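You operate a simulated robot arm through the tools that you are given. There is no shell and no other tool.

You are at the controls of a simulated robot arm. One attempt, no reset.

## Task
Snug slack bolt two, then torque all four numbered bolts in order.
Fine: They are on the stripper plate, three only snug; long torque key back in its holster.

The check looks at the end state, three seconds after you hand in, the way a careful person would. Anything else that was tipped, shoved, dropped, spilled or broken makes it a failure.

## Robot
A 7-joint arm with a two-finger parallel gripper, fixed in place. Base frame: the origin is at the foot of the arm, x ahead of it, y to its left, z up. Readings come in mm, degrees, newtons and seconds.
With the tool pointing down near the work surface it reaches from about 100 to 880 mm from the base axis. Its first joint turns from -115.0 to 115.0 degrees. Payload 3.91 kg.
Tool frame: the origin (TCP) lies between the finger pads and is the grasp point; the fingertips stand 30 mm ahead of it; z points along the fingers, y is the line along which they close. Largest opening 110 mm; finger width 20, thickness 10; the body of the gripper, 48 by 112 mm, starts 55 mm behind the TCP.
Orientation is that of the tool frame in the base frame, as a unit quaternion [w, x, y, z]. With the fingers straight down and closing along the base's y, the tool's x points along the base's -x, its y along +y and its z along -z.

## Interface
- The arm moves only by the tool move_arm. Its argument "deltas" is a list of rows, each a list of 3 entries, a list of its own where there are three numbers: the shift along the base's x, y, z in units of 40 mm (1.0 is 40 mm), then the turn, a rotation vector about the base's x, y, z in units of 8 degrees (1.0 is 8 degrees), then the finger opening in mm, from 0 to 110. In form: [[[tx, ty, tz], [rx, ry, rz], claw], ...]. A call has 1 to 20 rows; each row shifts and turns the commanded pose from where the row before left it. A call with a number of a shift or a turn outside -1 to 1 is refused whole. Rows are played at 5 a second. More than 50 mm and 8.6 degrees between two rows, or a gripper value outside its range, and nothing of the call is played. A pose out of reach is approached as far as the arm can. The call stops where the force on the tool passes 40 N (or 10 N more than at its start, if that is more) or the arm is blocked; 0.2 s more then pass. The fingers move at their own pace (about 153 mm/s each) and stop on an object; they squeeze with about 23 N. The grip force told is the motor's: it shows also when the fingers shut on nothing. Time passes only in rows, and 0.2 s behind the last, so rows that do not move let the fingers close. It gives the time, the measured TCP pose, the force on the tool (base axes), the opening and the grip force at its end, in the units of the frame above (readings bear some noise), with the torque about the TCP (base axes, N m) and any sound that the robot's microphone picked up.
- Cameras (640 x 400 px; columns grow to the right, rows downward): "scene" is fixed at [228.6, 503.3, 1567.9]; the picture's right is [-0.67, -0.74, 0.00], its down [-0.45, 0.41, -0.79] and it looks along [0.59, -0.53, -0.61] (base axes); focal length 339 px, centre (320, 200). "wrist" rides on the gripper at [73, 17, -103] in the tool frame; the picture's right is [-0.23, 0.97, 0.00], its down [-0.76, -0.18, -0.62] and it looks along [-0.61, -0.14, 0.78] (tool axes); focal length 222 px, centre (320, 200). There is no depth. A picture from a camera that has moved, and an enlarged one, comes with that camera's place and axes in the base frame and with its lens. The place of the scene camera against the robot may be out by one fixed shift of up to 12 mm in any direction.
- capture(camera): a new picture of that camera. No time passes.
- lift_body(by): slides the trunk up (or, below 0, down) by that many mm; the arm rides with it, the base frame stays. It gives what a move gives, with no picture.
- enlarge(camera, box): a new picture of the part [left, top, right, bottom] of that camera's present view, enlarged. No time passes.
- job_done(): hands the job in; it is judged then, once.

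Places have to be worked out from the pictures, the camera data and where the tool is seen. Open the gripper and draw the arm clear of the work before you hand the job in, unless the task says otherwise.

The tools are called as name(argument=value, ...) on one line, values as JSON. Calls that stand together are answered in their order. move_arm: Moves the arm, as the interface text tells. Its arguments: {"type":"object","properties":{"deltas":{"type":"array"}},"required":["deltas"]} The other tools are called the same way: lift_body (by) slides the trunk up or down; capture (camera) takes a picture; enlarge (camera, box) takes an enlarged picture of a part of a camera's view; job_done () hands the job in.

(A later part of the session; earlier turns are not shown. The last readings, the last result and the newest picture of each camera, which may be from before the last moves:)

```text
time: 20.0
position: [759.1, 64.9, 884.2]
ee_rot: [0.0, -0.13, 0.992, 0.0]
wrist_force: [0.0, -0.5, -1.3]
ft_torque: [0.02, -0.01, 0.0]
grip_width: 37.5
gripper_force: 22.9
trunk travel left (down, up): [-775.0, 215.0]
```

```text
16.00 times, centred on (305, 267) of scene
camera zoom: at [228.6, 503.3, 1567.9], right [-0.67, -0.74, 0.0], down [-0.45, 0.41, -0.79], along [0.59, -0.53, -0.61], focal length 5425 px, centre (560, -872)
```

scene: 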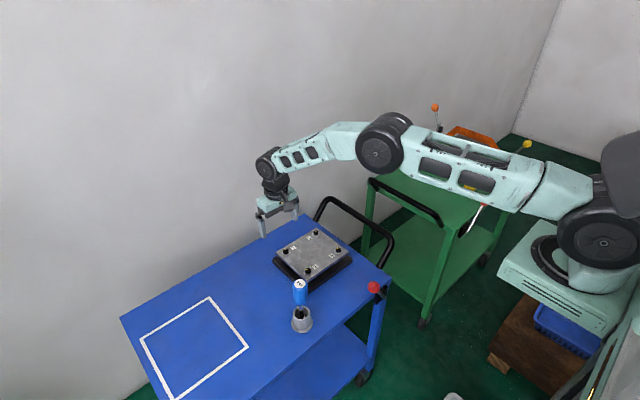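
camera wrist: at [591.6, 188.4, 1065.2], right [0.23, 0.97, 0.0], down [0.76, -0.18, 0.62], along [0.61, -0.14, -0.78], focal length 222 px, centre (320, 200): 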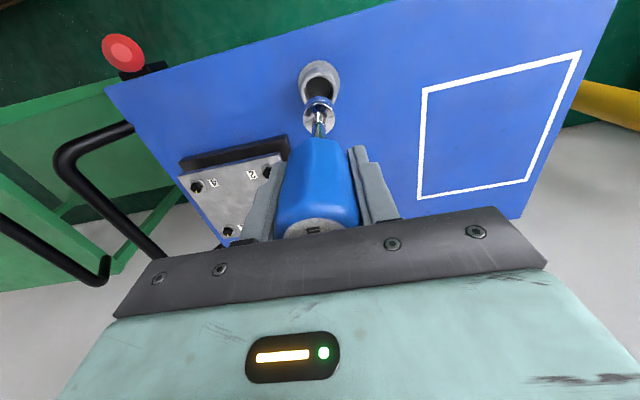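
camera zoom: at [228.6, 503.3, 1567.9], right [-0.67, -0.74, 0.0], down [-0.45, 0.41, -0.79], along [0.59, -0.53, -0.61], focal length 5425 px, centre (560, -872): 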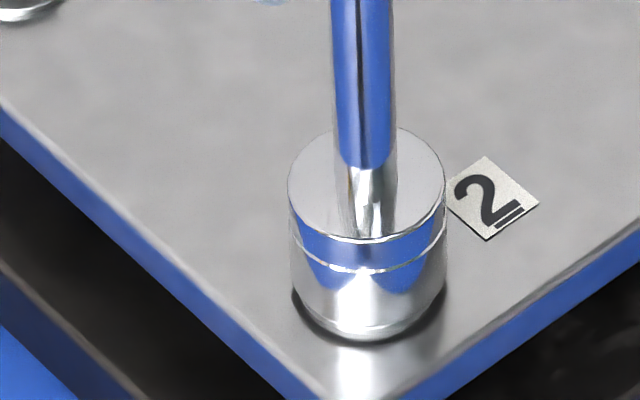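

The socket has slid over the bolt head with no force. I lower a touch more until it seats lightly.

move_arm(deltas=[[[0, 0, -0.025], [0, 0, 0], 10], [[0, 0, -0.025], [0, 0, 0], 10], [[0, 0, 0], [0, 0, 0], 10]])

enlarge(camera="scene", box=[295, 256, 315, 278])

```text
time: 20.8
position: [760.5, 65.0, 880.8]
ee_rot: [0.0, -0.13, 0.991, 0.001]
wrist_force: [1.1, -0.2, -1.5]
ft_torque: [0.04, 0.01, 0.01]
grip_width: 37.5
gripper_force: 22.4
trunk travel left (down, up): [-775.0, 215.0]
```

```text
16.00 times, centred on (305, 267) of scene
camera zoom: at [228.6, 503.3, 1567.9], right [-0.67, -0.74, 0.0], down [-0.45, 0.41, -0.79], along [0.59, -0.53, -0.61], focal length 5425 px, centre (560, -872)
```

zoom: 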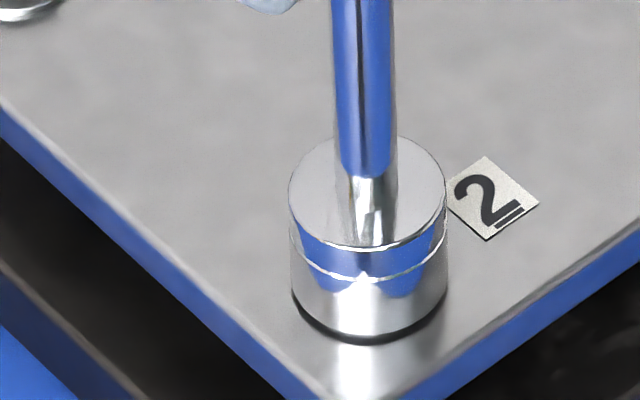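

Seated over the head (TCP z≈881) without contact force. Now I turn clockwise in small steps, watching torque and sound: first 24°.

move_arm(deltas=[[[0, 0, 0], [0, 0, -0.5], 10], [[0, 0, 0], [0, 0, -0.5], 10], [[0, 0, 0], [0, 0, -0.5], 10], [[0, 0, 0], [0, 0, -0.5], 10], [[0, 0, 0], [0, 0, -0.5], 10], [[0, 0, 0], [0, 0, -0.5], 10], [[0, 0, 0], [0, 0, 0], 10]])

enlarge(camera="scene", box=[285, 220, 325, 280])

capture(camera="wrist")

```text
time: 22.4
position: [759.1, 65.9, 881.9]
ee_rot: [0.0, 0.08, 0.997, -0.001]
wrist_force: [-0.6, -1.0, -0.8]
ft_torque: [-0.1, -0.01, 0.02]
grip_width: 37.4
gripper_force: 23.1
trunk travel left (down, up): [-775.0, 215.0]
```

```text
6.67 times, centred on (305, 250) of scene
camera zoom: at [228.6, 503.3, 1567.9], right [-0.67, -0.74, 0.0], down [-0.45, 0.41, -0.79], along [0.59, -0.53, -0.61], focal length 2260 px, centre (420, -133)
```

zoom: 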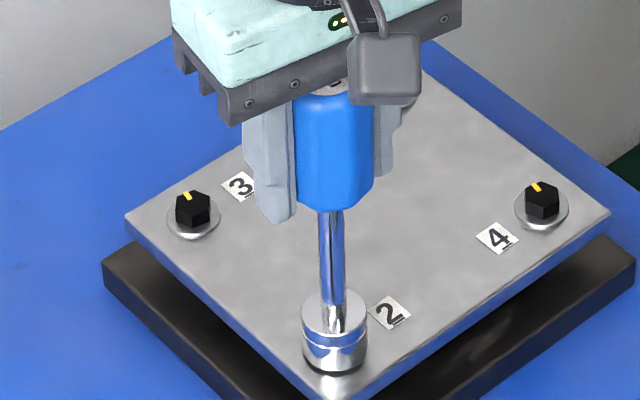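

```text
taken
camera wrist: at [692.5, 95.1, 985.4], right [0.38, 0.93, 0.0], down [0.72, -0.3, 0.62], along [0.58, -0.24, -0.78], focal length 222 px, centre (320, 200)
```

wrist: 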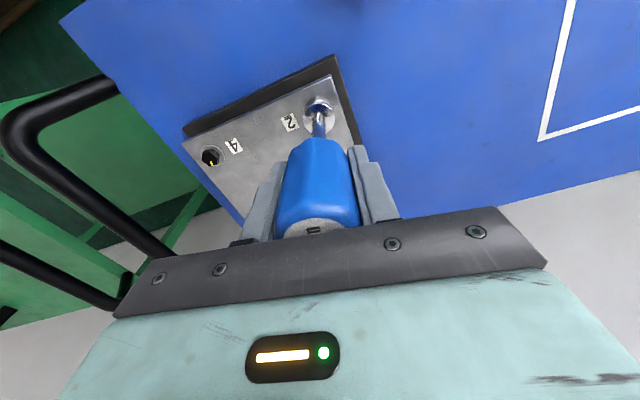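

No torque yet (bolt 2 still running free). I continue clockwise in smaller calls to catch the snug point.

move_arm(deltas=[[[0, 0, 0], [0, 0, -0.5], 10], [[0, 0, 0], [0, 0, -0.5], 10], [[0, 0, 0], [0, 0, -0.5], 10], [[0, 0, 0], [0, 0, 0], 10]])

move_arm(deltas=[[[0, 0, 0], [0, 0, -0.5], 10], [[0, 0, 0], [0, 0, -0.5], 10], [[0, 0, 0], [0, 0, 0], 10]])

```text
time: 23.4
position: [760.4, 65.1, 882.5]
ee_rot: [0.0, 0.184, 0.983, 0.0]
wrist_force: [-1.5, -3.5, -1.7]
ft_torque: [-0.54, 0.05, 0.05]
grip_width: 37.2
gripper_force: 23.0
trunk travel left (down, up): [-775.0, 215.0]
```

```text
time: 24.2
position: [759.8, 66.3, 881.9]
ee_rot: [-0.001, 0.251, 0.968, 0.0]
wrist_force: [-1.1, -7.0, 0.7]
ft_torque: [-0.78, 0.06, 0.08]
grip_width: 37.6
gripper_force: 22.7
trunk travel left (down, up): [-775.0, 215.0]
```

Rotation continues freely (torque z 0.08) but a sideways load of -7 N in y built up, so the tool has drifted toward +y. I shift -1 mm in y to relieve it.

move_arm(deltas=[[[0, -0.025, 0], [0, 0, 0], 10], [[0, 0, 0], [0, 0, 0], 10]])

enlarge(camera="scene", box=[285, 220, 325, 280])

enlarge(camera="wrist", box=[250, 60, 390, 260])

```text
time: 24.8
position: [758.9, 65.9, 881.7]
ee_rot: [0.001, 0.251, 0.968, 0.0]
wrist_force: [-0.7, -1.5, -2.6]
ft_torque: [-0.12, -0.02, 0.05]
grip_width: 37.3
gripper_force: 22.9
trunk travel left (down, up): [-775.0, 215.0]
```

```text
6.67 times, centred on (305, 250) of scene
camera zoom: at [228.6, 503.3, 1567.9], right [-0.67, -0.74, 0.0], down [-0.45, 0.41, -0.79], along [0.59, -0.53, -0.61], focal length 2260 px, centre (420, -133)
```

zoom: 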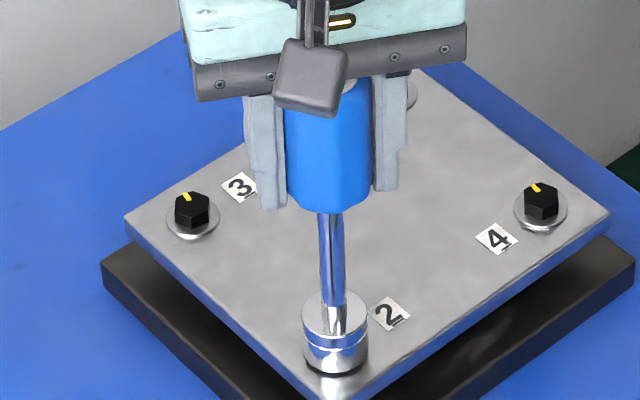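

```text
2.00 times, centred on (320, 160) of wrist
camera zoom: at [705.2, 116.0, 985.2], right [0.67, 0.74, 0.0], down [0.58, -0.53, 0.62], along [0.46, -0.42, -0.78], focal length 444 px, centre (320, 280)
```

zoom: 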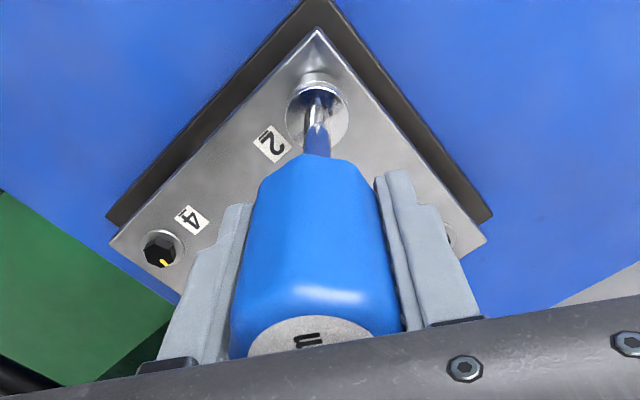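

Side load relieved. Rotated 44° so far; I continue in 8° increments.

move_arm(deltas=[[[0, 0, 0], [0, 0, -0.5], 10], [[0, 0, 0], [0, 0, -0.5], 10], [[0, 0, 0], [0, 0, 0], 10]])

move_arm(deltas=[[[0, 0, 0], [0, 0, -0.4], 10], [[0, 0, 0], [0, 0, 0], 10]])

move_arm(deltas=[[[0, 0, 0], [0, 0, -0.4], 10], [[0, 0, 0], [0, 0, 0], 10]])

```text
time: 25.6
position: [759.5, 65.0, 882.5]
ee_rot: [0.0, 0.317, 0.948, 0.0]
wrist_force: [1.0, -0.8, -1.7]
ft_torque: [-0.01, -0.02, 0.03]
grip_width: 37.5
gripper_force: 22.7
trunk travel left (down, up): [-775.0, 215.0]
```

```text
time: 26.2
position: [760.3, 64.1, 881.9]
ee_rot: [0.0, 0.344, 0.939, 0.0]
wrist_force: [-0.5, 0.0, -1.3]
ft_torque: [-0.08, 0.02, 0.1]
grip_width: 37.2
gripper_force: 23.4
trunk travel left (down, up): [-775.0, 215.0]
```

```text
time: 26.8
position: [758.3, 64.9, 880.4]
ee_rot: [0.0, 0.371, 0.929, 0.0]
wrist_force: [-1.4, -2.2, -1.1]
ft_torque: [-0.34, 0.17, 0.11]
grip_width: 37.1
gripper_force: 22.9
trunk travel left (down, up): [-775.0, 215.0]
```

move_arm(deltas=[[[0, 0, 0], [0, 0, -0.4], 10], [[0, 0, 0], [0, 0, 0], 10]])

move_arm(deltas=[[[0, 0, 0], [0, 0, -0.4], 10], [[0, 0, 0], [0, 0, 0], 10]])

move_arm(deltas=[[[0, 0, 0], [0, 0, -0.4], 10], [[0, 0, 0], [0, 0, 0], 10]])

```text
time: 27.4
position: [759.0, 64.0, 881.0]
ee_rot: [0.0, 0.396, 0.918, 0.0]
wrist_force: [-0.4, -3.3, -1.6]
ft_torque: [-0.42, 0.11, 0.17]
grip_width: 37.5
gripper_force: 22.8
trunk travel left (down, up): [-775.0, 215.0]
```

```text
time: 28.0
position: [760.1, 63.9, 880.7]
ee_rot: [0.0, 0.421, 0.907, -0.001]
wrist_force: [-2.3, -4.4, -2.7]
ft_torque: [-0.62, 0.24, 0.2]
grip_width: 37.3
gripper_force: 23.0
trunk travel left (down, up): [-775.0, 215.0]
```

```text
time: 28.6
position: [759.5, 63.7, 882.4]
ee_rot: [-0.001, 0.447, 0.895, 0.0]
wrist_force: [-3.6, -5.8, -1.1]
ft_torque: [-0.7, 0.42, 0.21]
grip_width: 37.3
gripper_force: 23.2
trunk travel left (down, up): [-775.0, 215.0]
```

Torque is starting to rise (0.2 N m) with some side load; I relieve the side load by moving (-0.5,-0.8) mm and check that the handle isn't slipping in the fingers.

move_arm(deltas=[[[-0.0125, -0.02, 0], [0, 0, 0], 10], [[0, 0, 0], [0, 0, 0], 10]])

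enlarge(camera="wrist", box=[250, 60, 390, 260])

enlarge(camera="scene", box=[285, 220, 325, 280])

```text
time: 29.2
position: [758.6, 63.9, 882.6]
ee_rot: [-0.001, 0.446, 0.895, 0.001]
wrist_force: [-2.4, -2.6, -3.4]
ft_torque: [-0.43, 0.16, 0.21]
grip_width: 37.6
gripper_force: 23.3
trunk travel left (down, up): [-775.0, 215.0]
```

```text
2.00 times, centred on (320, 160) of wrist
camera zoom: at [730.3, 132.4, 985.6], right [0.91, 0.4, 0.0], down [0.32, -0.72, 0.62], along [0.25, -0.57, -0.78], focal length 444 px, centre (320, 280)
```

zoom: 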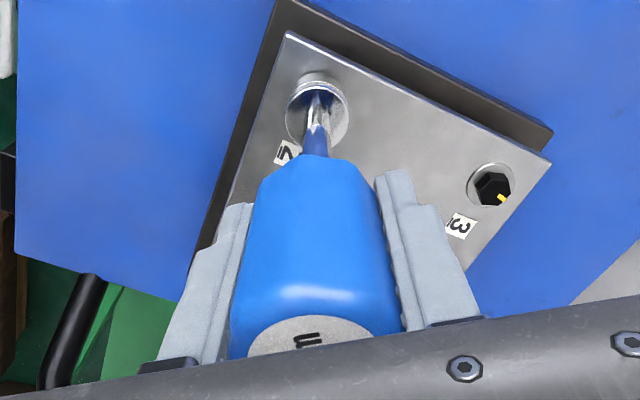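

```text
6.67 times, centred on (305, 250) of scene
camera zoom: at [228.6, 503.3, 1567.9], right [-0.67, -0.74, 0.0], down [-0.45, 0.41, -0.79], along [0.59, -0.53, -0.61], focal length 2260 px, centre (420, -133)
```

zoom: 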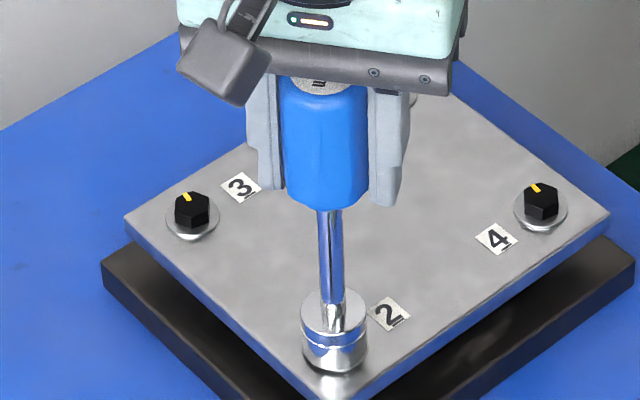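

No slip in the grip. Torque holds at 0.21 N m after 68° of turn; I go on in 3° steps to see whether it has reached the seat.

move_arm(deltas=[[[-0.01, -0.0125, 0], [0, 0, -0.35], 10], [[0, 0, 0], [0, 0, 0], 10]])

move_arm(deltas=[[[0, 0, 0], [0, 0, 0], 10], [[0, 0, 0], [0, 0, 0], 10]])

```text
time: 29.8
position: [758.7, 63.3, 882.5]
ee_rot: [-0.001, 0.469, 0.883, 0.0]
wrist_force: [0.0, -0.4, -1.7]
ft_torque: [0.01, -0.01, 0.22]
grip_width: 37.3
gripper_force: 22.7
trunk travel left (down, up): [-775.0, 215.0]
```

```text
time: 30.4
position: [758.8, 62.5, 882.1]
ee_rot: [0.0, 0.469, 0.883, 0.001]
wrist_force: [-0.5, 0.2, -1.0]
ft_torque: [-0.02, -0.02, 0.23]
grip_width: 37.2
gripper_force: 22.8
trunk travel left (down, up): [-775.0, 215.0]
```

move_arm(deltas=[[[0, 0, 0], [0, 0, -0.4], 10], [[0, 0, 0], [0, 0, 0], 10]])

enlarge(camera="wrist", box=[290, 60, 370, 240])

```text
time: 31.0
position: [759.7, 62.7, 880.8]
ee_rot: [0.001, 0.493, 0.87, 0.0]
wrist_force: [0.7, 0.4, -1.5]
ft_torque: [0.0, 0.03, 0.26]
grip_width: 37.4
gripper_force: 22.4
trunk travel left (down, up): [-775.0, 215.0]
```

```text
2.22 times, centred on (330, 150) of wrist
camera zoom: at [737.6, 133.9, 985.7], right [0.95, 0.31, 0.0], down [0.24, -0.74, 0.62], along [0.19, -0.59, -0.78], focal length 494 px, centre (298, 311)
```

zoom: 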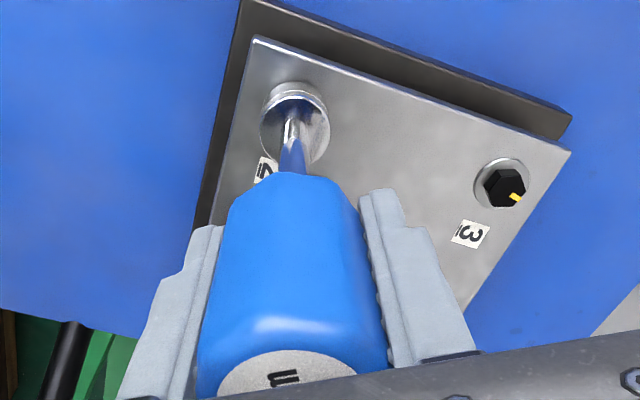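

Torque now 0.26 N m after 74° of turn, with no side load: bolt 2 has come up against its seat. I back off 3° to unload and lift the socket to inspect its mark against the others.

move_arm(deltas=[[[0, 0, 0], [0, 0, 0.375], 10], [[0, 0, 0], [0, 0, 0], 10]])

move_arm(deltas=[[[0, 0, 0.2], [0, 0, 0], 10], [[0, 0, 0.25], [0, 0, 0], 10], [[0, 0, 0.3], [0, 0, 0], 10], [[0, 0, 0], [0, 0, 0], 10]])

enlarge(camera="scene", box=[290, 245, 318, 280])

enlarge(camera="wrist", box=[250, 60, 390, 260])

```text
time: 31.6
position: [759.0, 62.8, 881.1]
ee_rot: [0.0, 0.47, 0.883, 0.0]
wrist_force: [-0.5, -0.3, -2.4]
ft_torque: [-0.03, 0.01, -0.03]
grip_width: 37.6
gripper_force: 23.0
trunk travel left (down, up): [-775.0, 215.0]
```

```text
time: 32.6
position: [757.7, 63.2, 911.8]
ee_rot: [0.0, 0.469, 0.883, 0.0]
wrist_force: [-0.4, 0.7, -1.6]
ft_torque: [-0.02, -0.02, -0.05]
grip_width: 37.5
gripper_force: 23.2
trunk travel left (down, up): [-775.0, 215.0]
```

```text
11.43 times, centred on (304, 262) of scene
camera zoom: at [228.6, 503.3, 1567.9], right [-0.67, -0.74, 0.0], down [-0.45, 0.41, -0.79], along [0.59, -0.53, -0.61], focal length 3875 px, centre (503, -514)
```

zoom: 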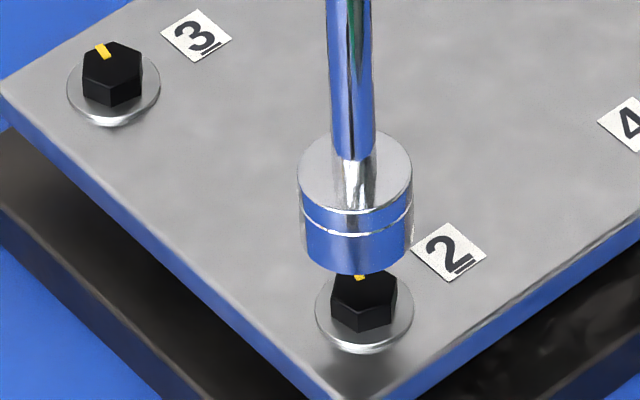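

```text
2.00 times, centred on (320, 160) of wrist
camera zoom: at [732.8, 133.4, 1015.2], right [0.93, 0.36, 0.0], down [0.28, -0.73, 0.62], along [0.22, -0.58, -0.78], focal length 444 px, centre (320, 280)
```

zoom: 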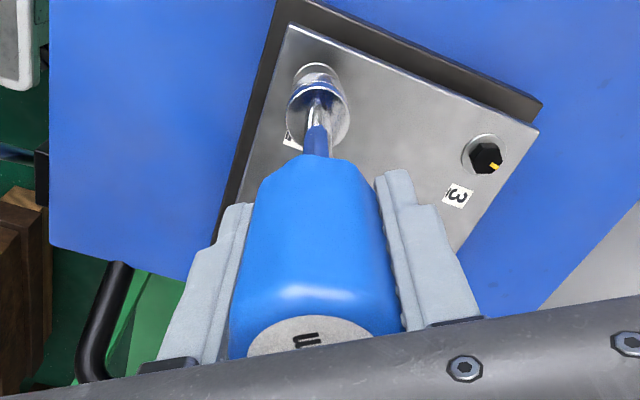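

Bolt 2's mark now points along (slightly past) the others' direction, so it has been snugged (~0.26 N m). Now to bolt 1: I translate there at this height while unwinding the wrist to yaw +15°.

move_arm(deltas=[[[0.277, -0.321, 0.05], [0, 0, 0.8875], 10], [[0.277, -0.321, 0.05], [0, 0, 0.8875], 10], [[0.277, -0.321, 0], [0, 0, 0.8875], 10], [[0.277, -0.321, 0], [0, 0, 0.8875], 10], [[0.277, -0.321, 0], [0, 0, 0.8875], 10], [[0.277, -0.321, 0], [0, 0, 0.8875], 10], [[0.277, -0.321, 0], [0, 0, 0.8875], 10], [[0.277, -0.321, 0], [0, 0, 0.8875], 10], [[0.277, -0.321, 0], [0, 0, 0.8875], 10], [[0.277, -0.321, 0], [0, 0, 0.8875], 10], [[0, 0, 0], [0, 0, 0], 10], [[0, 0, 0], [0, 0, 0], 10]])

capture(camera="scene")

enlarge(camera="wrist", box=[300, 75, 340, 125])

enlarge(camera="scene", box=[304, 216, 324, 238])

```text
time: 35.2
position: [869.6, -63.5, 915.7]
ee_rot: [0.0, -0.131, 0.991, 0.0]
wrist_force: [-1.0, -0.8, -2.5]
ft_torque: [0.0, -0.05, -0.01]
grip_width: 37.5
gripper_force: 23.1
trunk travel left (down, up): [-775.0, 215.0]
```

```text
taken
```

scene: 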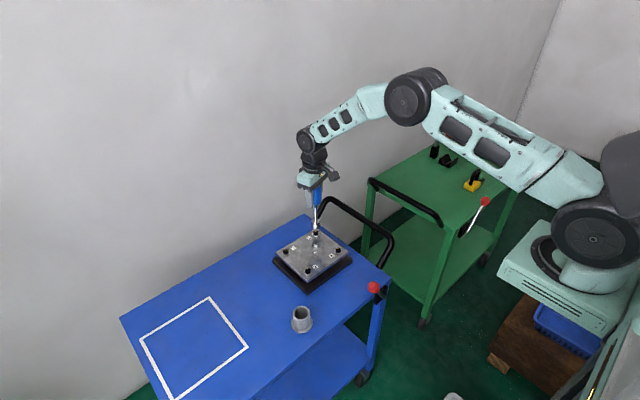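

```text
8.00 times, centred on (320, 100) of wrist
camera zoom: at [796.0, -65.8, 1019.6], right [-0.03, 1.0, 0.0], down [0.78, 0.03, 0.62], along [0.62, 0.02, -0.78], focal length 1777 px, centre (320, 1000)
```

zoom: 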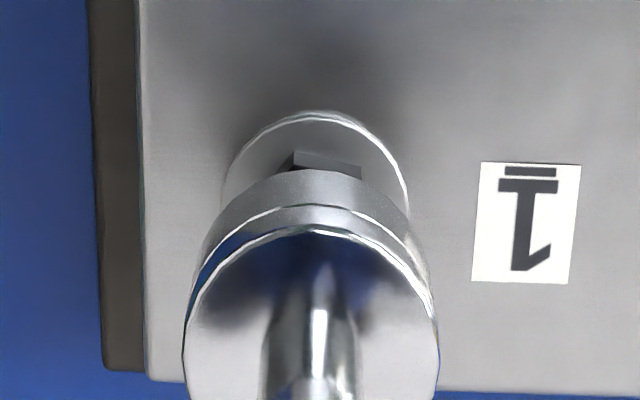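

```text
16.00 times, centred on (314, 227) of scene
camera zoom: at [228.6, 503.3, 1567.9], right [-0.67, -0.74, 0.0], down [-0.45, 0.41, -0.79], along [0.59, -0.53, -0.61], focal length 5425 px, centre (416, -232)
```

zoom: 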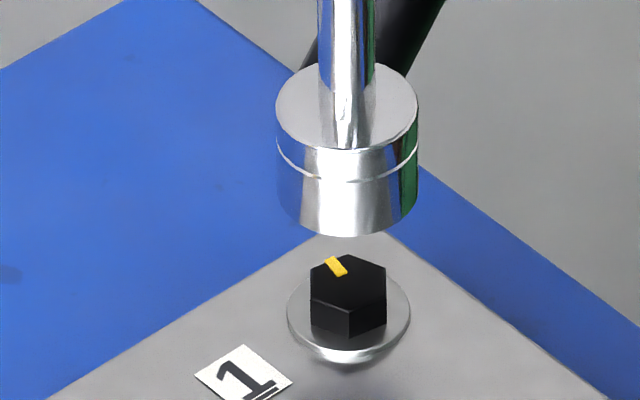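

Above bolt 1 both views show alignment within ~0.4 mm, mark at ≈-15° matching yaw +15°. I descend, first 20 mm, then slowly.

move_arm(deltas=[[[0, 0, -0.125], [0, 0, 0], 10], [[0, 0, -0.125], [0, 0, 0], 10], [[0, 0, -0.125], [0, 0, 0], 10], [[0, 0, -0.125], [0, 0, 0], 10], [[0, 0, 0], [0, 0, 0], 10], [[0, 0, 0], [0, 0, 0], 10]])

enlarge(camera="wrist", box=[304, 90, 336, 122])

enlarge(camera="scene", box=[304, 216, 324, 238])

```text
time: 36.6
position: [869.6, -65.4, 895.8]
ee_rot: [0.0, -0.131, 0.991, 0.0]
wrist_force: [0.4, 0.2, -1.3]
ft_torque: [0.0, 0.0, 0.01]
grip_width: 37.2
gripper_force: 23.1
trunk travel left (down, up): [-775.0, 215.0]
```

```text
12.50 times, centred on (320, 106) of wrist
camera zoom: at [796.4, -65.9, 999.5], right [-0.03, 1.0, 0.0], down [0.78, 0.02, 0.62], along [0.62, 0.02, -0.78], focal length 2776 px, centre (320, 1375)
```

zoom: 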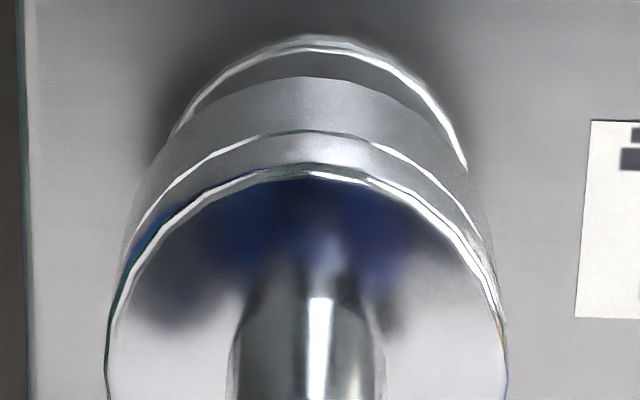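

```text
16.00 times, centred on (314, 227) of scene
camera zoom: at [228.6, 503.3, 1567.9], right [-0.67, -0.74, 0.0], down [-0.45, 0.41, -0.79], along [0.59, -0.53, -0.61], focal length 5425 px, centre (416, -232)
```

zoom: 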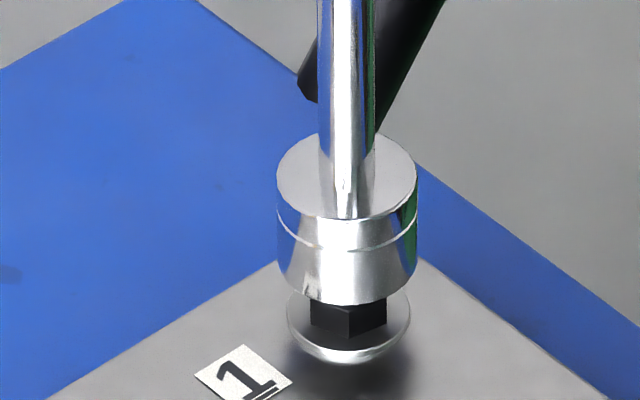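

Alignment matches the good seating on bolt 2. I lower 14 mm slowly onto bolt 1.

move_arm(deltas=[[[0, 0.005, -0.035], [0, 0, 0], 10], [[0, 0, -0.035], [0, 0, 0], 10], [[0, 0, -0.035], [0, 0, 0], 10], [[0, 0, -0.035], [0, 0, 0], 10], [[0, 0, -0.035], [0, 0, 0], 10], [[0, 0, -0.035], [0, 0, 0], 10], [[0, 0, -0.035], [0, 0, 0], 10], [[0, 0, -0.035], [0, 0, 0], 10], [[0, 0, -0.035], [0, 0, 0], 10], [[0, 0, -0.035], [0, 0, 0], 10], [[0, 0, 0], [0, 0, 0], 10]])

enlarge(camera="scene", box=[304, 216, 324, 238])

```text
time: 39.0
position: [871.0, -64.3, 879.0]
ee_rot: [0.0, -0.13, 0.992, -0.001]
wrist_force: [0.3, 0.3, -2.3]
ft_torque: [0.01, -0.01, -0.01]
grip_width: 37.3
gripper_force: 22.5
trunk travel left (down, up): [-775.0, 215.0]
```

```text
16.00 times, centred on (314, 227) of scene
camera zoom: at [228.6, 503.3, 1567.9], right [-0.67, -0.74, 0.0], down [-0.45, 0.41, -0.79], along [0.59, -0.53, -0.61], focal length 5425 px, centre (416, -232)
```

zoom: 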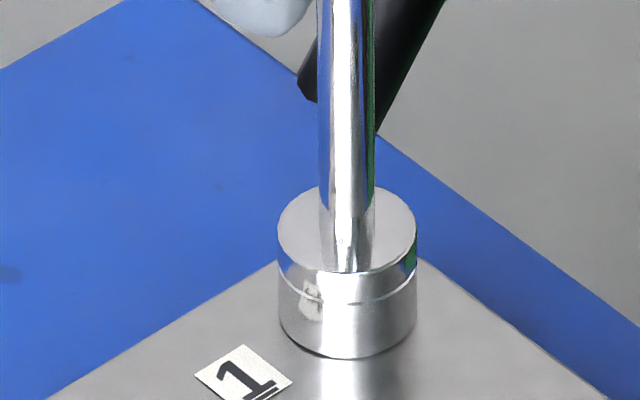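

Seated on bolt 1. Now clockwise in small steps, listening for the click.

move_arm(deltas=[[[0, 0, 0], [0, 0, -0.4], 10], [[0, 0, 0], [0, 0, 0], 10]])

move_arm(deltas=[[[0, 0, 0], [0, 0, -0.4], 10], [[0, 0, 0], [0, 0, 0], 10]])

move_arm(deltas=[[[0, 0, 0], [0, 0, -0.4], 10], [[0, 0, 0], [0, 0, 0], 10]])

```text
time: 39.6
position: [869.8, -64.6, 881.5]
ee_rot: [0.0, -0.102, 0.995, 0.0]
wrist_force: [0.4, -0.2, -1.6]
ft_torque: [-0.03, -0.02, 0.01]
grip_width: 37.2
gripper_force: 23.1
trunk travel left (down, up): [-775.0, 215.0]
```

```text
time: 40.2
position: [869.2, -64.6, 880.0]
ee_rot: [0.0, -0.074, 0.997, -0.001]
wrist_force: [-0.1, 0.6, -1.9]
ft_torque: [-0.01, 0.01, 0.18]
grip_width: 37.3
gripper_force: 22.9
trunk travel left (down, up): [-775.0, 215.0]
```

```text
time: 40.8
position: [871.1, -64.2, 880.9]
ee_rot: [0.0, -0.045, 0.999, 0.001]
wrist_force: [0.4, -0.3, -2.7]
ft_torque: [0.02, -0.01, 0.2]
grip_width: 37.4
gripper_force: 22.8
trunk travel left (down, up): [-775.0, 215.0]
```

Torque stepped to 0.18–0.20 N m right after the play was taken up: that's the snug level, so bolt 2 was indeed snug. I go on turning bolt 1.

move_arm(deltas=[[[0, 0, 0], [0, 0, -0.4], 10], [[0, 0, 0], [0, 0, 0], 10]])

move_arm(deltas=[[[0, 0, 0], [0, 0, -0.4], 10], [[0, 0, 0], [0, 0, 0], 10]])

move_arm(deltas=[[[0, 0, 0], [0, 0, -0.4], 10], [[0, 0, 0], [0, 0, 0], 10]])

```text
time: 41.4
position: [869.9, -63.6, 879.8]
ee_rot: [0.0, -0.018, 1.0, 0.0]
wrist_force: [0.3, 0.2, -1.5]
ft_torque: [-0.03, 0.01, 0.22]
grip_width: 37.2
gripper_force: 22.4
trunk travel left (down, up): [-775.0, 215.0]
```

```text
time: 42.0
position: [869.0, -64.5, 881.1]
ee_rot: [0.0, 0.01, 1.0, 0.0]
wrist_force: [0.3, 0.5, -2.4]
ft_torque: [0.0, -0.03, 0.26]
grip_width: 37.5
gripper_force: 23.5
trunk travel left (down, up): [-775.0, 215.0]
```

```text
time: 42.6
position: [870.1, -64.1, 881.0]
ee_rot: [0.0, 0.037, 0.999, 0.0]
wrist_force: [-0.1, 0.0, -1.8]
ft_torque: [0.0, 0.02, 0.31]
grip_width: 37.4
gripper_force: 22.9
trunk travel left (down, up): [-775.0, 215.0]
```

move_arm(deltas=[[[0, 0, 0], [0, 0, -0.4], 10], [[0, 0, 0], [0, 0, 0], 10]])

move_arm(deltas=[[[0, 0, 0], [0, 0, -0.4], 10], [[0, 0, 0], [0, 0, 0], 10]])

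move_arm(deltas=[[[0, 0, 0], [0, 0, -0.4], 10], [[0, 0, 0], [0, 0, 0], 10]])

enlarge(camera="wrist", box=[250, 60, 390, 260])

```text
time: 43.2
position: [869.2, -63.2, 881.1]
ee_rot: [-0.001, 0.065, 0.998, 0.001]
wrist_force: [-0.3, -0.5, -1.0]
ft_torque: [-0.03, 0.0, 0.09]
grip_width: 37.3
gripper_force: 23.5
trunk travel left (down, up): [-775.0, 215.0]
```

```text
time: 43.8
position: [869.5, -64.5, 881.4]
ee_rot: [0.0, 0.092, 0.996, 0.0]
wrist_force: [0.3, -0.1, -0.5]
ft_torque: [0.06, -0.03, 0.27]
grip_width: 37.4
gripper_force: 22.7
trunk travel left (down, up): [-775.0, 215.0]
```

```text
time: 44.4
position: [868.9, -64.3, 880.9]
ee_rot: [0.0, 0.121, 0.993, 0.0]
wrist_force: [-1.0, -0.6, -1.8]
ft_torque: [0.01, -0.05, 0.28]
grip_width: 37.3
gripper_force: 23.3
trunk travel left (down, up): [-775.0, 215.0]
```

```text
2.00 times, centred on (320, 160) of wrist
camera zoom: at [804.5, -30.3, 984.4], right [0.45, 0.89, 0.0], down [0.7, -0.36, 0.62], along [0.56, -0.28, -0.78], focal length 444 px, centre (320, 280)
```

zoom: 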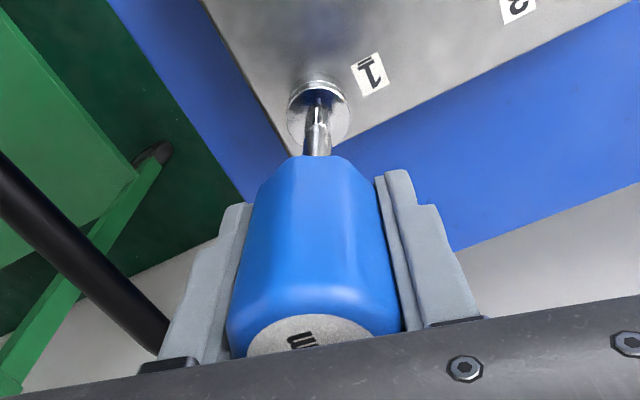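

Torque dropped from 0.31 to 0.09 and then came back to 0.28 with no sound reported; I check whether the handle slipped in the fingers.

enlarge(camera="wrist", box=[280, 130, 370, 240])

enlarge(camera="scene", box=[294, 170, 334, 240])

```text
3.64 times, centred on (325, 185) of wrist
camera zoom: at [804.5, -30.3, 984.4], right [0.45, 0.89, 0.0], down [0.7, -0.36, 0.62], along [0.56, -0.28, -0.78], focal length 808 px, centre (302, 254)
```

zoom: 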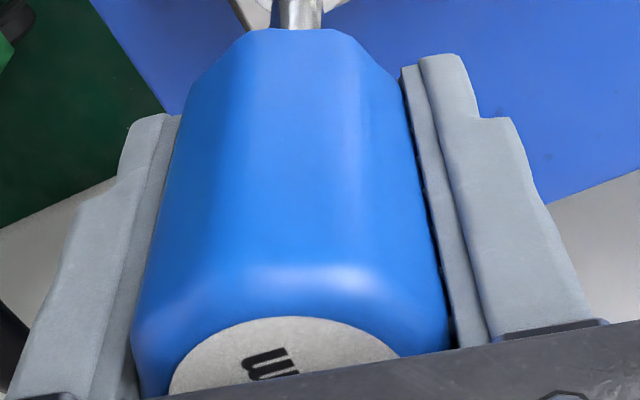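

```text
5.71 times, centred on (314, 205) of scene
camera zoom: at [228.6, 503.3, 1567.9], right [-0.67, -0.74, 0.0], down [-0.45, 0.41, -0.79], along [0.59, -0.53, -0.61], focal length 1938 px, centre (354, 171)
```

zoom: 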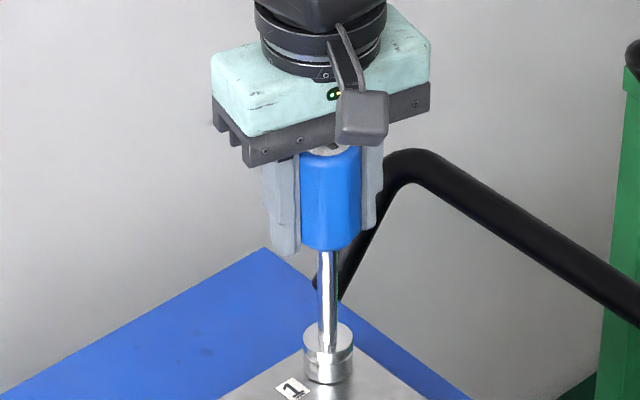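

Grip width is unchanged, so it's unclear whether this was a slip or a release. I unload, lift, and inspect bolt 1's mark.

move_arm(deltas=[[[0, 0, 0], [0, 0, 0.35], 10], [[0, 0, 0], [0, 0, 0], 10]])

move_arm(deltas=[[[0, 0, 0.2], [0, 0, 0], 10], [[0, 0, 0.25], [0, 0, 0], 10], [[0, 0, 0.35], [0, 0, 0], 10], [[0, 0, 0], [0, 0, 0], 10]])

enlarge(camera="scene", box=[304, 216, 324, 238])

enlarge(camera="wrist", box=[300, 75, 340, 125])

enlarge(camera="wrist", box=[280, 130, 370, 240])

```text
time: 45.0
position: [871.0, -64.4, 881.7]
ee_rot: [-0.001, 0.095, 0.995, 0.0]
wrist_force: [-0.5, -0.1, -0.9]
ft_torque: [0.0, 0.0, 0.04]
grip_width: 36.9
gripper_force: 23.0
trunk travel left (down, up): [-775.0, 215.0]
```

```text
time: 46.0
position: [868.7, -61.8, 914.1]
ee_rot: [0.0, 0.096, 0.995, 0.001]
wrist_force: [0.4, -0.2, -2.6]
ft_torque: [-0.04, -0.03, -0.04]
grip_width: 37.1
gripper_force: 22.5
trunk travel left (down, up): [-775.0, 215.0]
```

```text
16.00 times, centred on (314, 227) of scene
camera zoom: at [228.6, 503.3, 1567.9], right [-0.67, -0.74, 0.0], down [-0.45, 0.41, -0.79], along [0.59, -0.53, -0.61], focal length 5425 px, centre (416, -232)
```

zoom: 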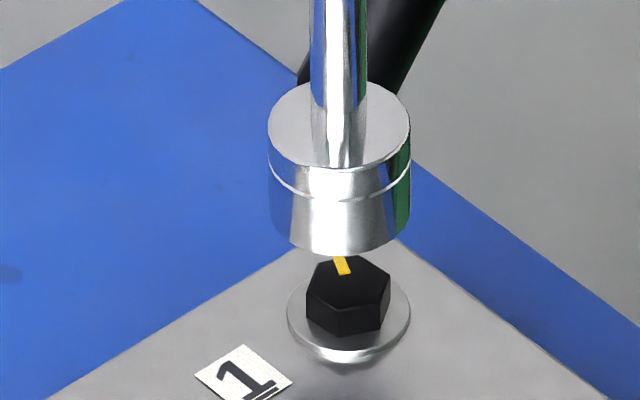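

```text
8.00 times, centred on (320, 100) of wrist
camera zoom: at [801.5, -31.7, 1017.1], right [0.41, 0.91, 0.0], down [0.71, -0.32, 0.62], along [0.57, -0.26, -0.78], focal length 1777 px, centre (320, 1000)
```

zoom: 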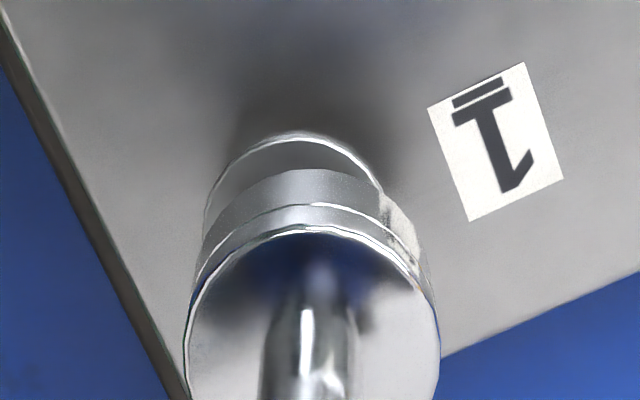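

```text
3.64 times, centred on (325, 185) of wrist
camera zoom: at [801.5, -31.7, 1017.1], right [0.41, 0.91, 0.0], down [0.71, -0.32, 0.62], along [0.57, -0.26, -0.78], focal length 808 px, centre (302, 254)
```

zoom: 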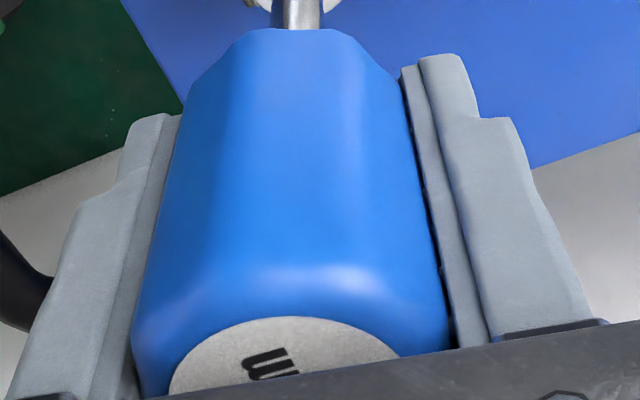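

Bolt 1 has turned only ~13° while the handle seems to have shifted ~10° in the fingers (width 37.4→37.1, probably settling onto its flats). I re-centre over bolt 1 and look closer before re-seating.

move_arm(deltas=[[[0.0275, -0.08, -0.2], [0, 0, 0], 10], [[0, 0, -0.2], [0, 0, 0], 10], [[0, 0, 0], [0, 0, 0], 10], [[0, 0, 0], [0, 0, 0], 10]])

enlarge(camera="scene", box=[304, 216, 324, 238])

enlarge(camera="wrist", box=[304, 90, 336, 122])

```text
time: 47.0
position: [870.7, -67.7, 898.2]
ee_rot: [0.0, 0.096, 0.995, 0.0]
wrist_force: [0.5, -0.5, -2.1]
ft_torque: [-0.02, -0.02, -0.02]
grip_width: 37.0
gripper_force: 22.8
trunk travel left (down, up): [-775.0, 215.0]
```

```text
16.00 times, centred on (314, 227) of scene
camera zoom: at [228.6, 503.3, 1567.9], right [-0.67, -0.74, 0.0], down [-0.45, 0.41, -0.79], along [0.59, -0.53, -0.61], focal length 5425 px, centre (416, -232)
```

zoom: 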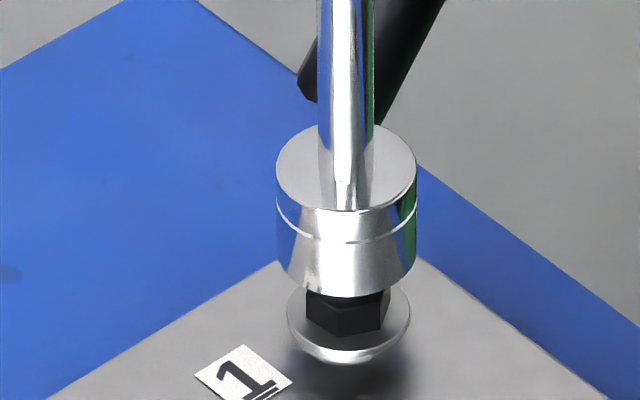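

```text
12.50 times, centred on (320, 106) of wrist
camera zoom: at [803.5, -35.4, 1001.6], right [0.41, 0.91, 0.0], down [0.71, -0.32, 0.62], along [0.57, -0.26, -0.78], focal length 2776 px, centre (320, 1375)
```

zoom: 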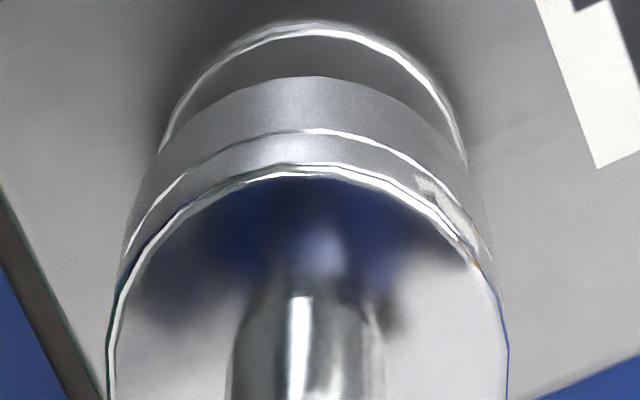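

Aligned again in both views. I lower onto bolt 1.

move_arm(deltas=[[[0, 0, -0.0375], [0, 0, 0], 10], [[0, 0, -0.0375], [0, 0, 0], 10], [[0, 0, -0.0375], [0, 0, 0], 10], [[0, 0, -0.0375], [0, 0, 0], 10], [[0, 0, -0.0375], [0, 0, 0], 10], [[0, 0, -0.0375], [0, 0, 0], 10], [[0, 0, -0.0375], [0, 0, 0], 10], [[0, 0, -0.0375], [0, 0, 0], 10], [[0, 0, -0.0375], [0, 0, 0], 10], [[0, 0, -0.0375], [0, 0, 0], 10], [[0, 0, -0.0375], [0, 0, 0], 10], [[0, 0, 0], [0, 0, 0], 10]])

enlarge(camera="scene", box=[304, 216, 324, 238])

enlarge(camera="wrist", box=[280, 130, 370, 240])

```text
time: 49.6
position: [870.0, -67.2, 882.6]
ee_rot: [0.001, 0.096, 0.995, -0.001]
wrist_force: [2.8, -1.6, 16.4]
ft_torque: [-0.08, -0.16, -0.02]
grip_width: 37.2
gripper_force: 23.1
trunk travel left (down, up): [-775.0, 215.0]
```

```text
16.00 times, centred on (314, 227) of scene
camera zoom: at [228.6, 503.3, 1567.9], right [-0.67, -0.74, 0.0], down [-0.45, 0.41, -0.79], along [0.59, -0.53, -0.61], focal length 5425 px, centre (416, -232)
```

zoom: 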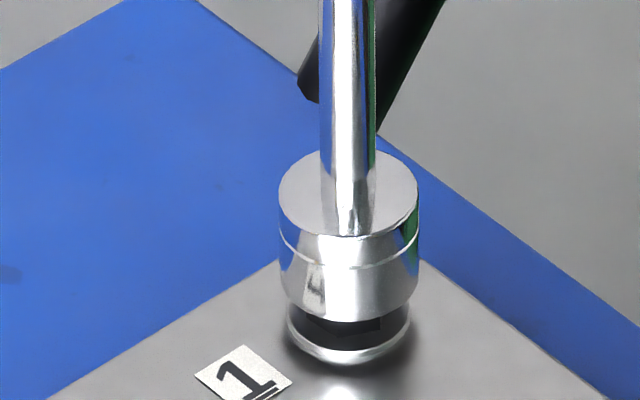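

```text
3.64 times, centred on (325, 185) of wrist
camera zoom: at [803.7, -36.3, 985.6], right [0.41, 0.91, 0.0], down [0.71, -0.32, 0.62], along [0.57, -0.26, -0.78], focal length 808 px, centre (302, 254)
```

zoom: 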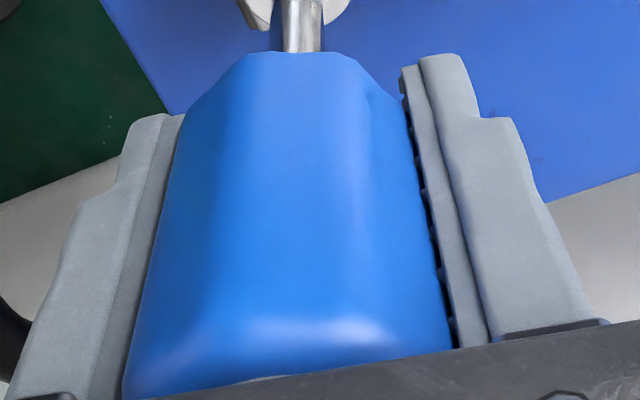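

The socket landed on the head instead of sliding over (16 N) and the key slid up ~8 mm in the grip. I raise 3 mm to unload and look.

move_arm(deltas=[[[0, 0, 0.075], [0, 0, 0], 10], [[0, 0, 0], [0, 0, 0], 10]])

enlarge(camera="scene", box=[304, 216, 324, 238])

enlarge(camera="wrist", box=[304, 90, 336, 122])

enlarge(camera="scene", box=[294, 170, 334, 240])

```text
time: 50.2
position: [869.8, -67.1, 884.4]
ee_rot: [0.0, 0.097, 0.995, 0.0]
wrist_force: [-0.7, 0.4, -1.7]
ft_torque: [0.0, 0.0, 0.04]
grip_width: 37.1
gripper_force: 22.8
trunk travel left (down, up): [-775.0, 215.0]
```

```text
16.00 times, centred on (314, 227) of scene
camera zoom: at [228.6, 503.3, 1567.9], right [-0.67, -0.74, 0.0], down [-0.45, 0.41, -0.79], along [0.59, -0.53, -0.61], focal length 5425 px, centre (416, -232)
```

zoom: 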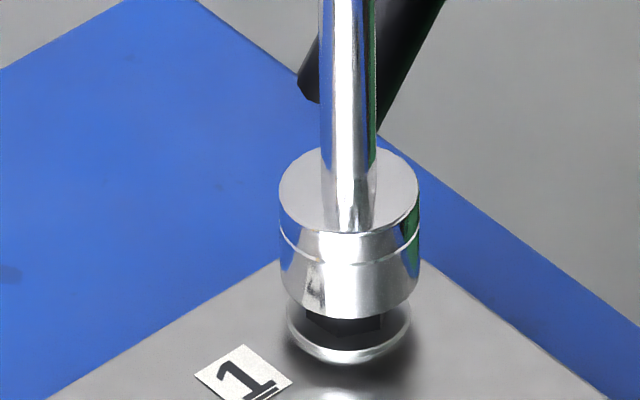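

```text
12.50 times, centred on (320, 106) of wrist
camera zoom: at [803.8, -36.1, 987.5], right [0.41, 0.91, 0.0], down [0.71, -0.32, 0.62], along [0.57, -0.25, -0.78], focal length 2776 px, centre (320, 1375)
```

zoom: 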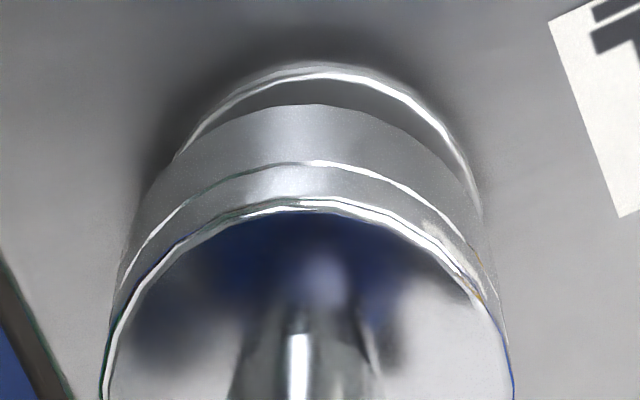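

```text
5.71 times, centred on (314, 205) of scene
camera zoom: at [228.6, 503.3, 1567.9], right [-0.67, -0.74, 0.0], down [-0.45, 0.41, -0.79], along [0.59, -0.53, -0.61], focal length 1938 px, centre (354, 171)
```

zoom: 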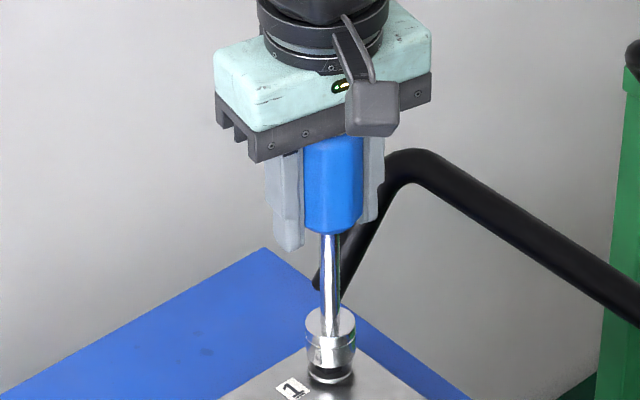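

move_arm(deltas=[[[-0.01, 0.04, 0.075], [0, 0, 0], 10], [[0, 0, 0], [0, 0, 0], 10], [[0, 0, 0], [0, 0, 0], 10]])

enlarge(camera="scene", box=[304, 216, 324, 238])

enlarge(camera="wrist", box=[304, 90, 336, 122])

```text
time: 51.0
position: [871.7, -65.6, 887.8]
ee_rot: [0.001, 0.096, 0.995, 0.0]
wrist_force: [-0.8, -0.2, -0.7]
ft_torque: [0.0, 0.01, 0.02]
grip_width: 37.3
gripper_force: 22.9
trunk travel left (down, up): [-775.0, 215.0]
```

```text
16.00 times, centred on (314, 227) of scene
camera zoom: at [228.6, 503.3, 1567.9], right [-0.67, -0.74, 0.0], down [-0.45, 0.41, -0.79], along [0.59, -0.53, -0.61], focal length 5425 px, centre (416, -232)
```

zoom: 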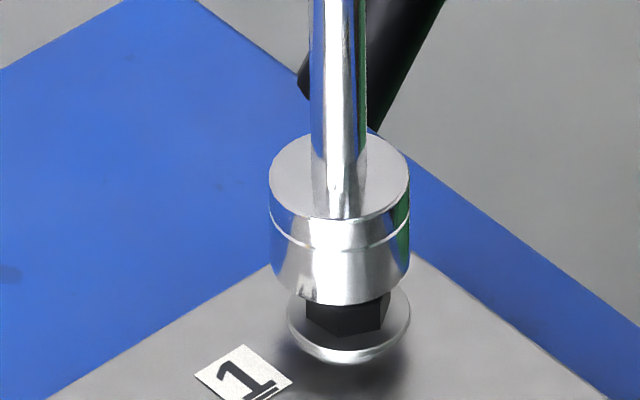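

```text
12.50 times, centred on (320, 106) of wrist
camera zoom: at [804.6, -34.4, 991.5], right [0.41, 0.91, 0.0], down [0.71, -0.32, 0.62], along [0.57, -0.26, -0.78], focal length 2776 px, centre (320, 1375)
```

zoom: 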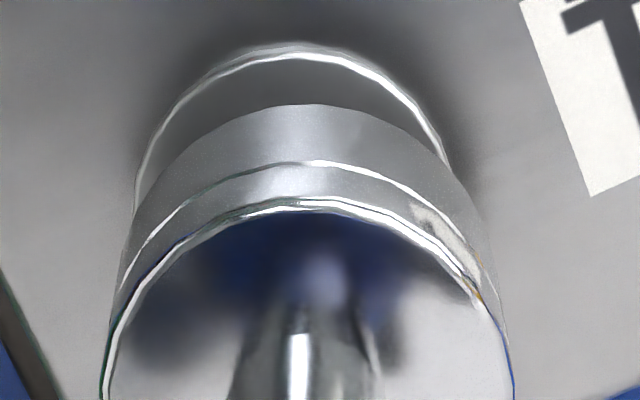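

Combining three sight-line constraints, the socket needs about (-1.6,-0.9) mm. I apply it at this height and re-check.

move_arm(deltas=[[[-0.04, -0.0225, 0.05], [0, 0, 0], 10], [[0, 0, 0], [0, 0, 0], 10], [[0, 0, 0], [0, 0, 0], 10]])

enlarge(camera="scene", box=[304, 216, 324, 238])

enlarge(camera="wrist", box=[304, 90, 336, 122])

```text
time: 51.8
position: [870.6, -67.3, 890.3]
ee_rot: [0.0, 0.096, 0.995, 0.0]
wrist_force: [-0.1, 0.5, -1.6]
ft_torque: [-0.02, -0.01, -0.02]
grip_width: 37.3
gripper_force: 22.9
trunk travel left (down, up): [-775.0, 215.0]
```

```text
16.00 times, centred on (314, 227) of scene
camera zoom: at [228.6, 503.3, 1567.9], right [-0.67, -0.74, 0.0], down [-0.45, 0.41, -0.79], along [0.59, -0.53, -0.61], focal length 5425 px, centre (416, -232)
```

zoom: 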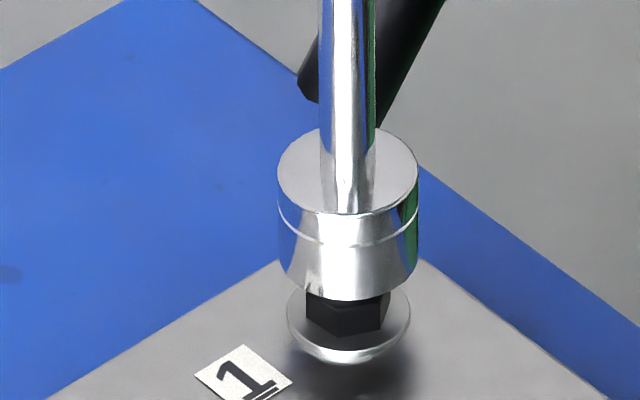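

```text
12.50 times, centred on (320, 106) of wrist
camera zoom: at [802.9, -35.5, 993.3], right [0.41, 0.91, 0.0], down [0.71, -0.32, 0.62], along [0.57, -0.26, -0.78], focal length 2776 px, centre (320, 1375)
```

zoom: 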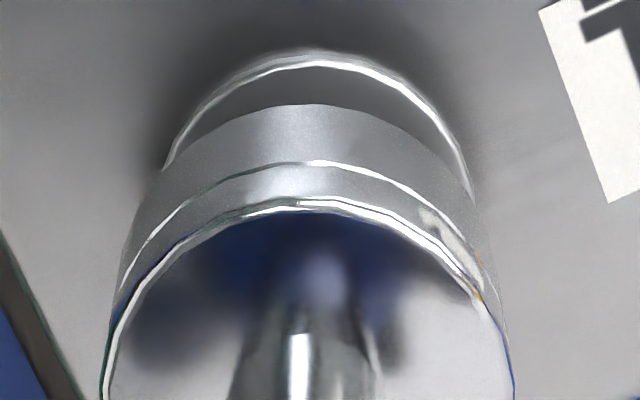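

move_arm(deltas=[[[-0.006, 0.016, 0], [0, 0, 0], 10], [[0, 0, -0.03], [0, 0, 0], 10], [[0, 0, -0.03], [0, 0, 0], 10], [[0, 0, -0.03], [0, 0, 0], 10], [[0, 0, 0], [0, 0, 0], 10]])

enlarge(camera="scene", box=[304, 216, 324, 238])

enlarge(camera="wrist", box=[304, 90, 336, 122])

```text
time: 53.0
position: [869.0, -67.1, 885.6]
ee_rot: [0.001, 0.097, 0.995, 0.0]
wrist_force: [0.0, 0.4, -1.8]
ft_torque: [-0.02, -0.03, -0.01]
grip_width: 37.4
gripper_force: 23.3
trunk travel left (down, up): [-775.0, 215.0]
```

```text
16.00 times, centred on (314, 227) of scene
camera zoom: at [228.6, 503.3, 1567.9], right [-0.67, -0.74, 0.0], down [-0.45, 0.41, -0.79], along [0.59, -0.53, -0.61], focal length 5425 px, centre (416, -232)
```

zoom: 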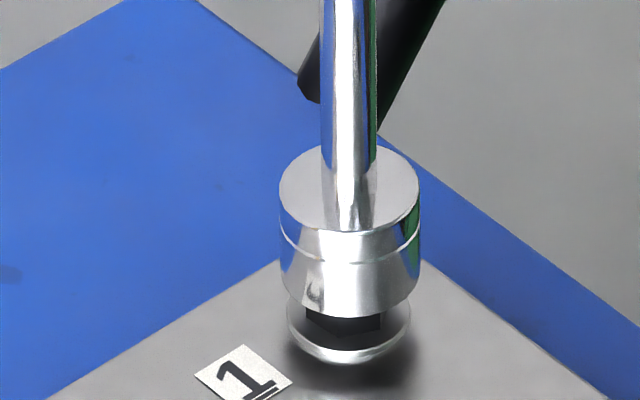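

```text
12.50 times, centred on (320, 106) of wrist
camera zoom: at [802.5, -35.5, 988.7], right [0.41, 0.91, 0.0], down [0.71, -0.32, 0.62], along [0.57, -0.26, -0.78], focal length 2776 px, centre (320, 1375)
```

zoom: 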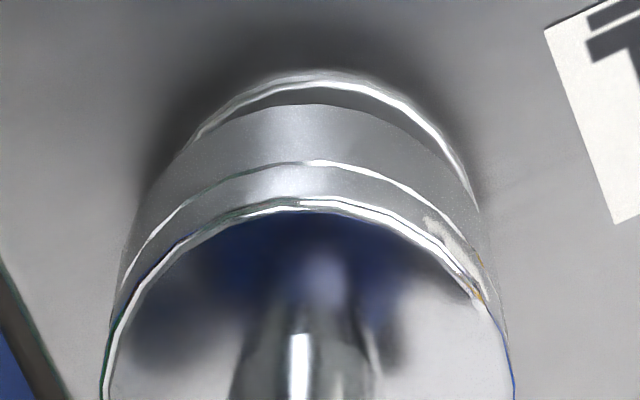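

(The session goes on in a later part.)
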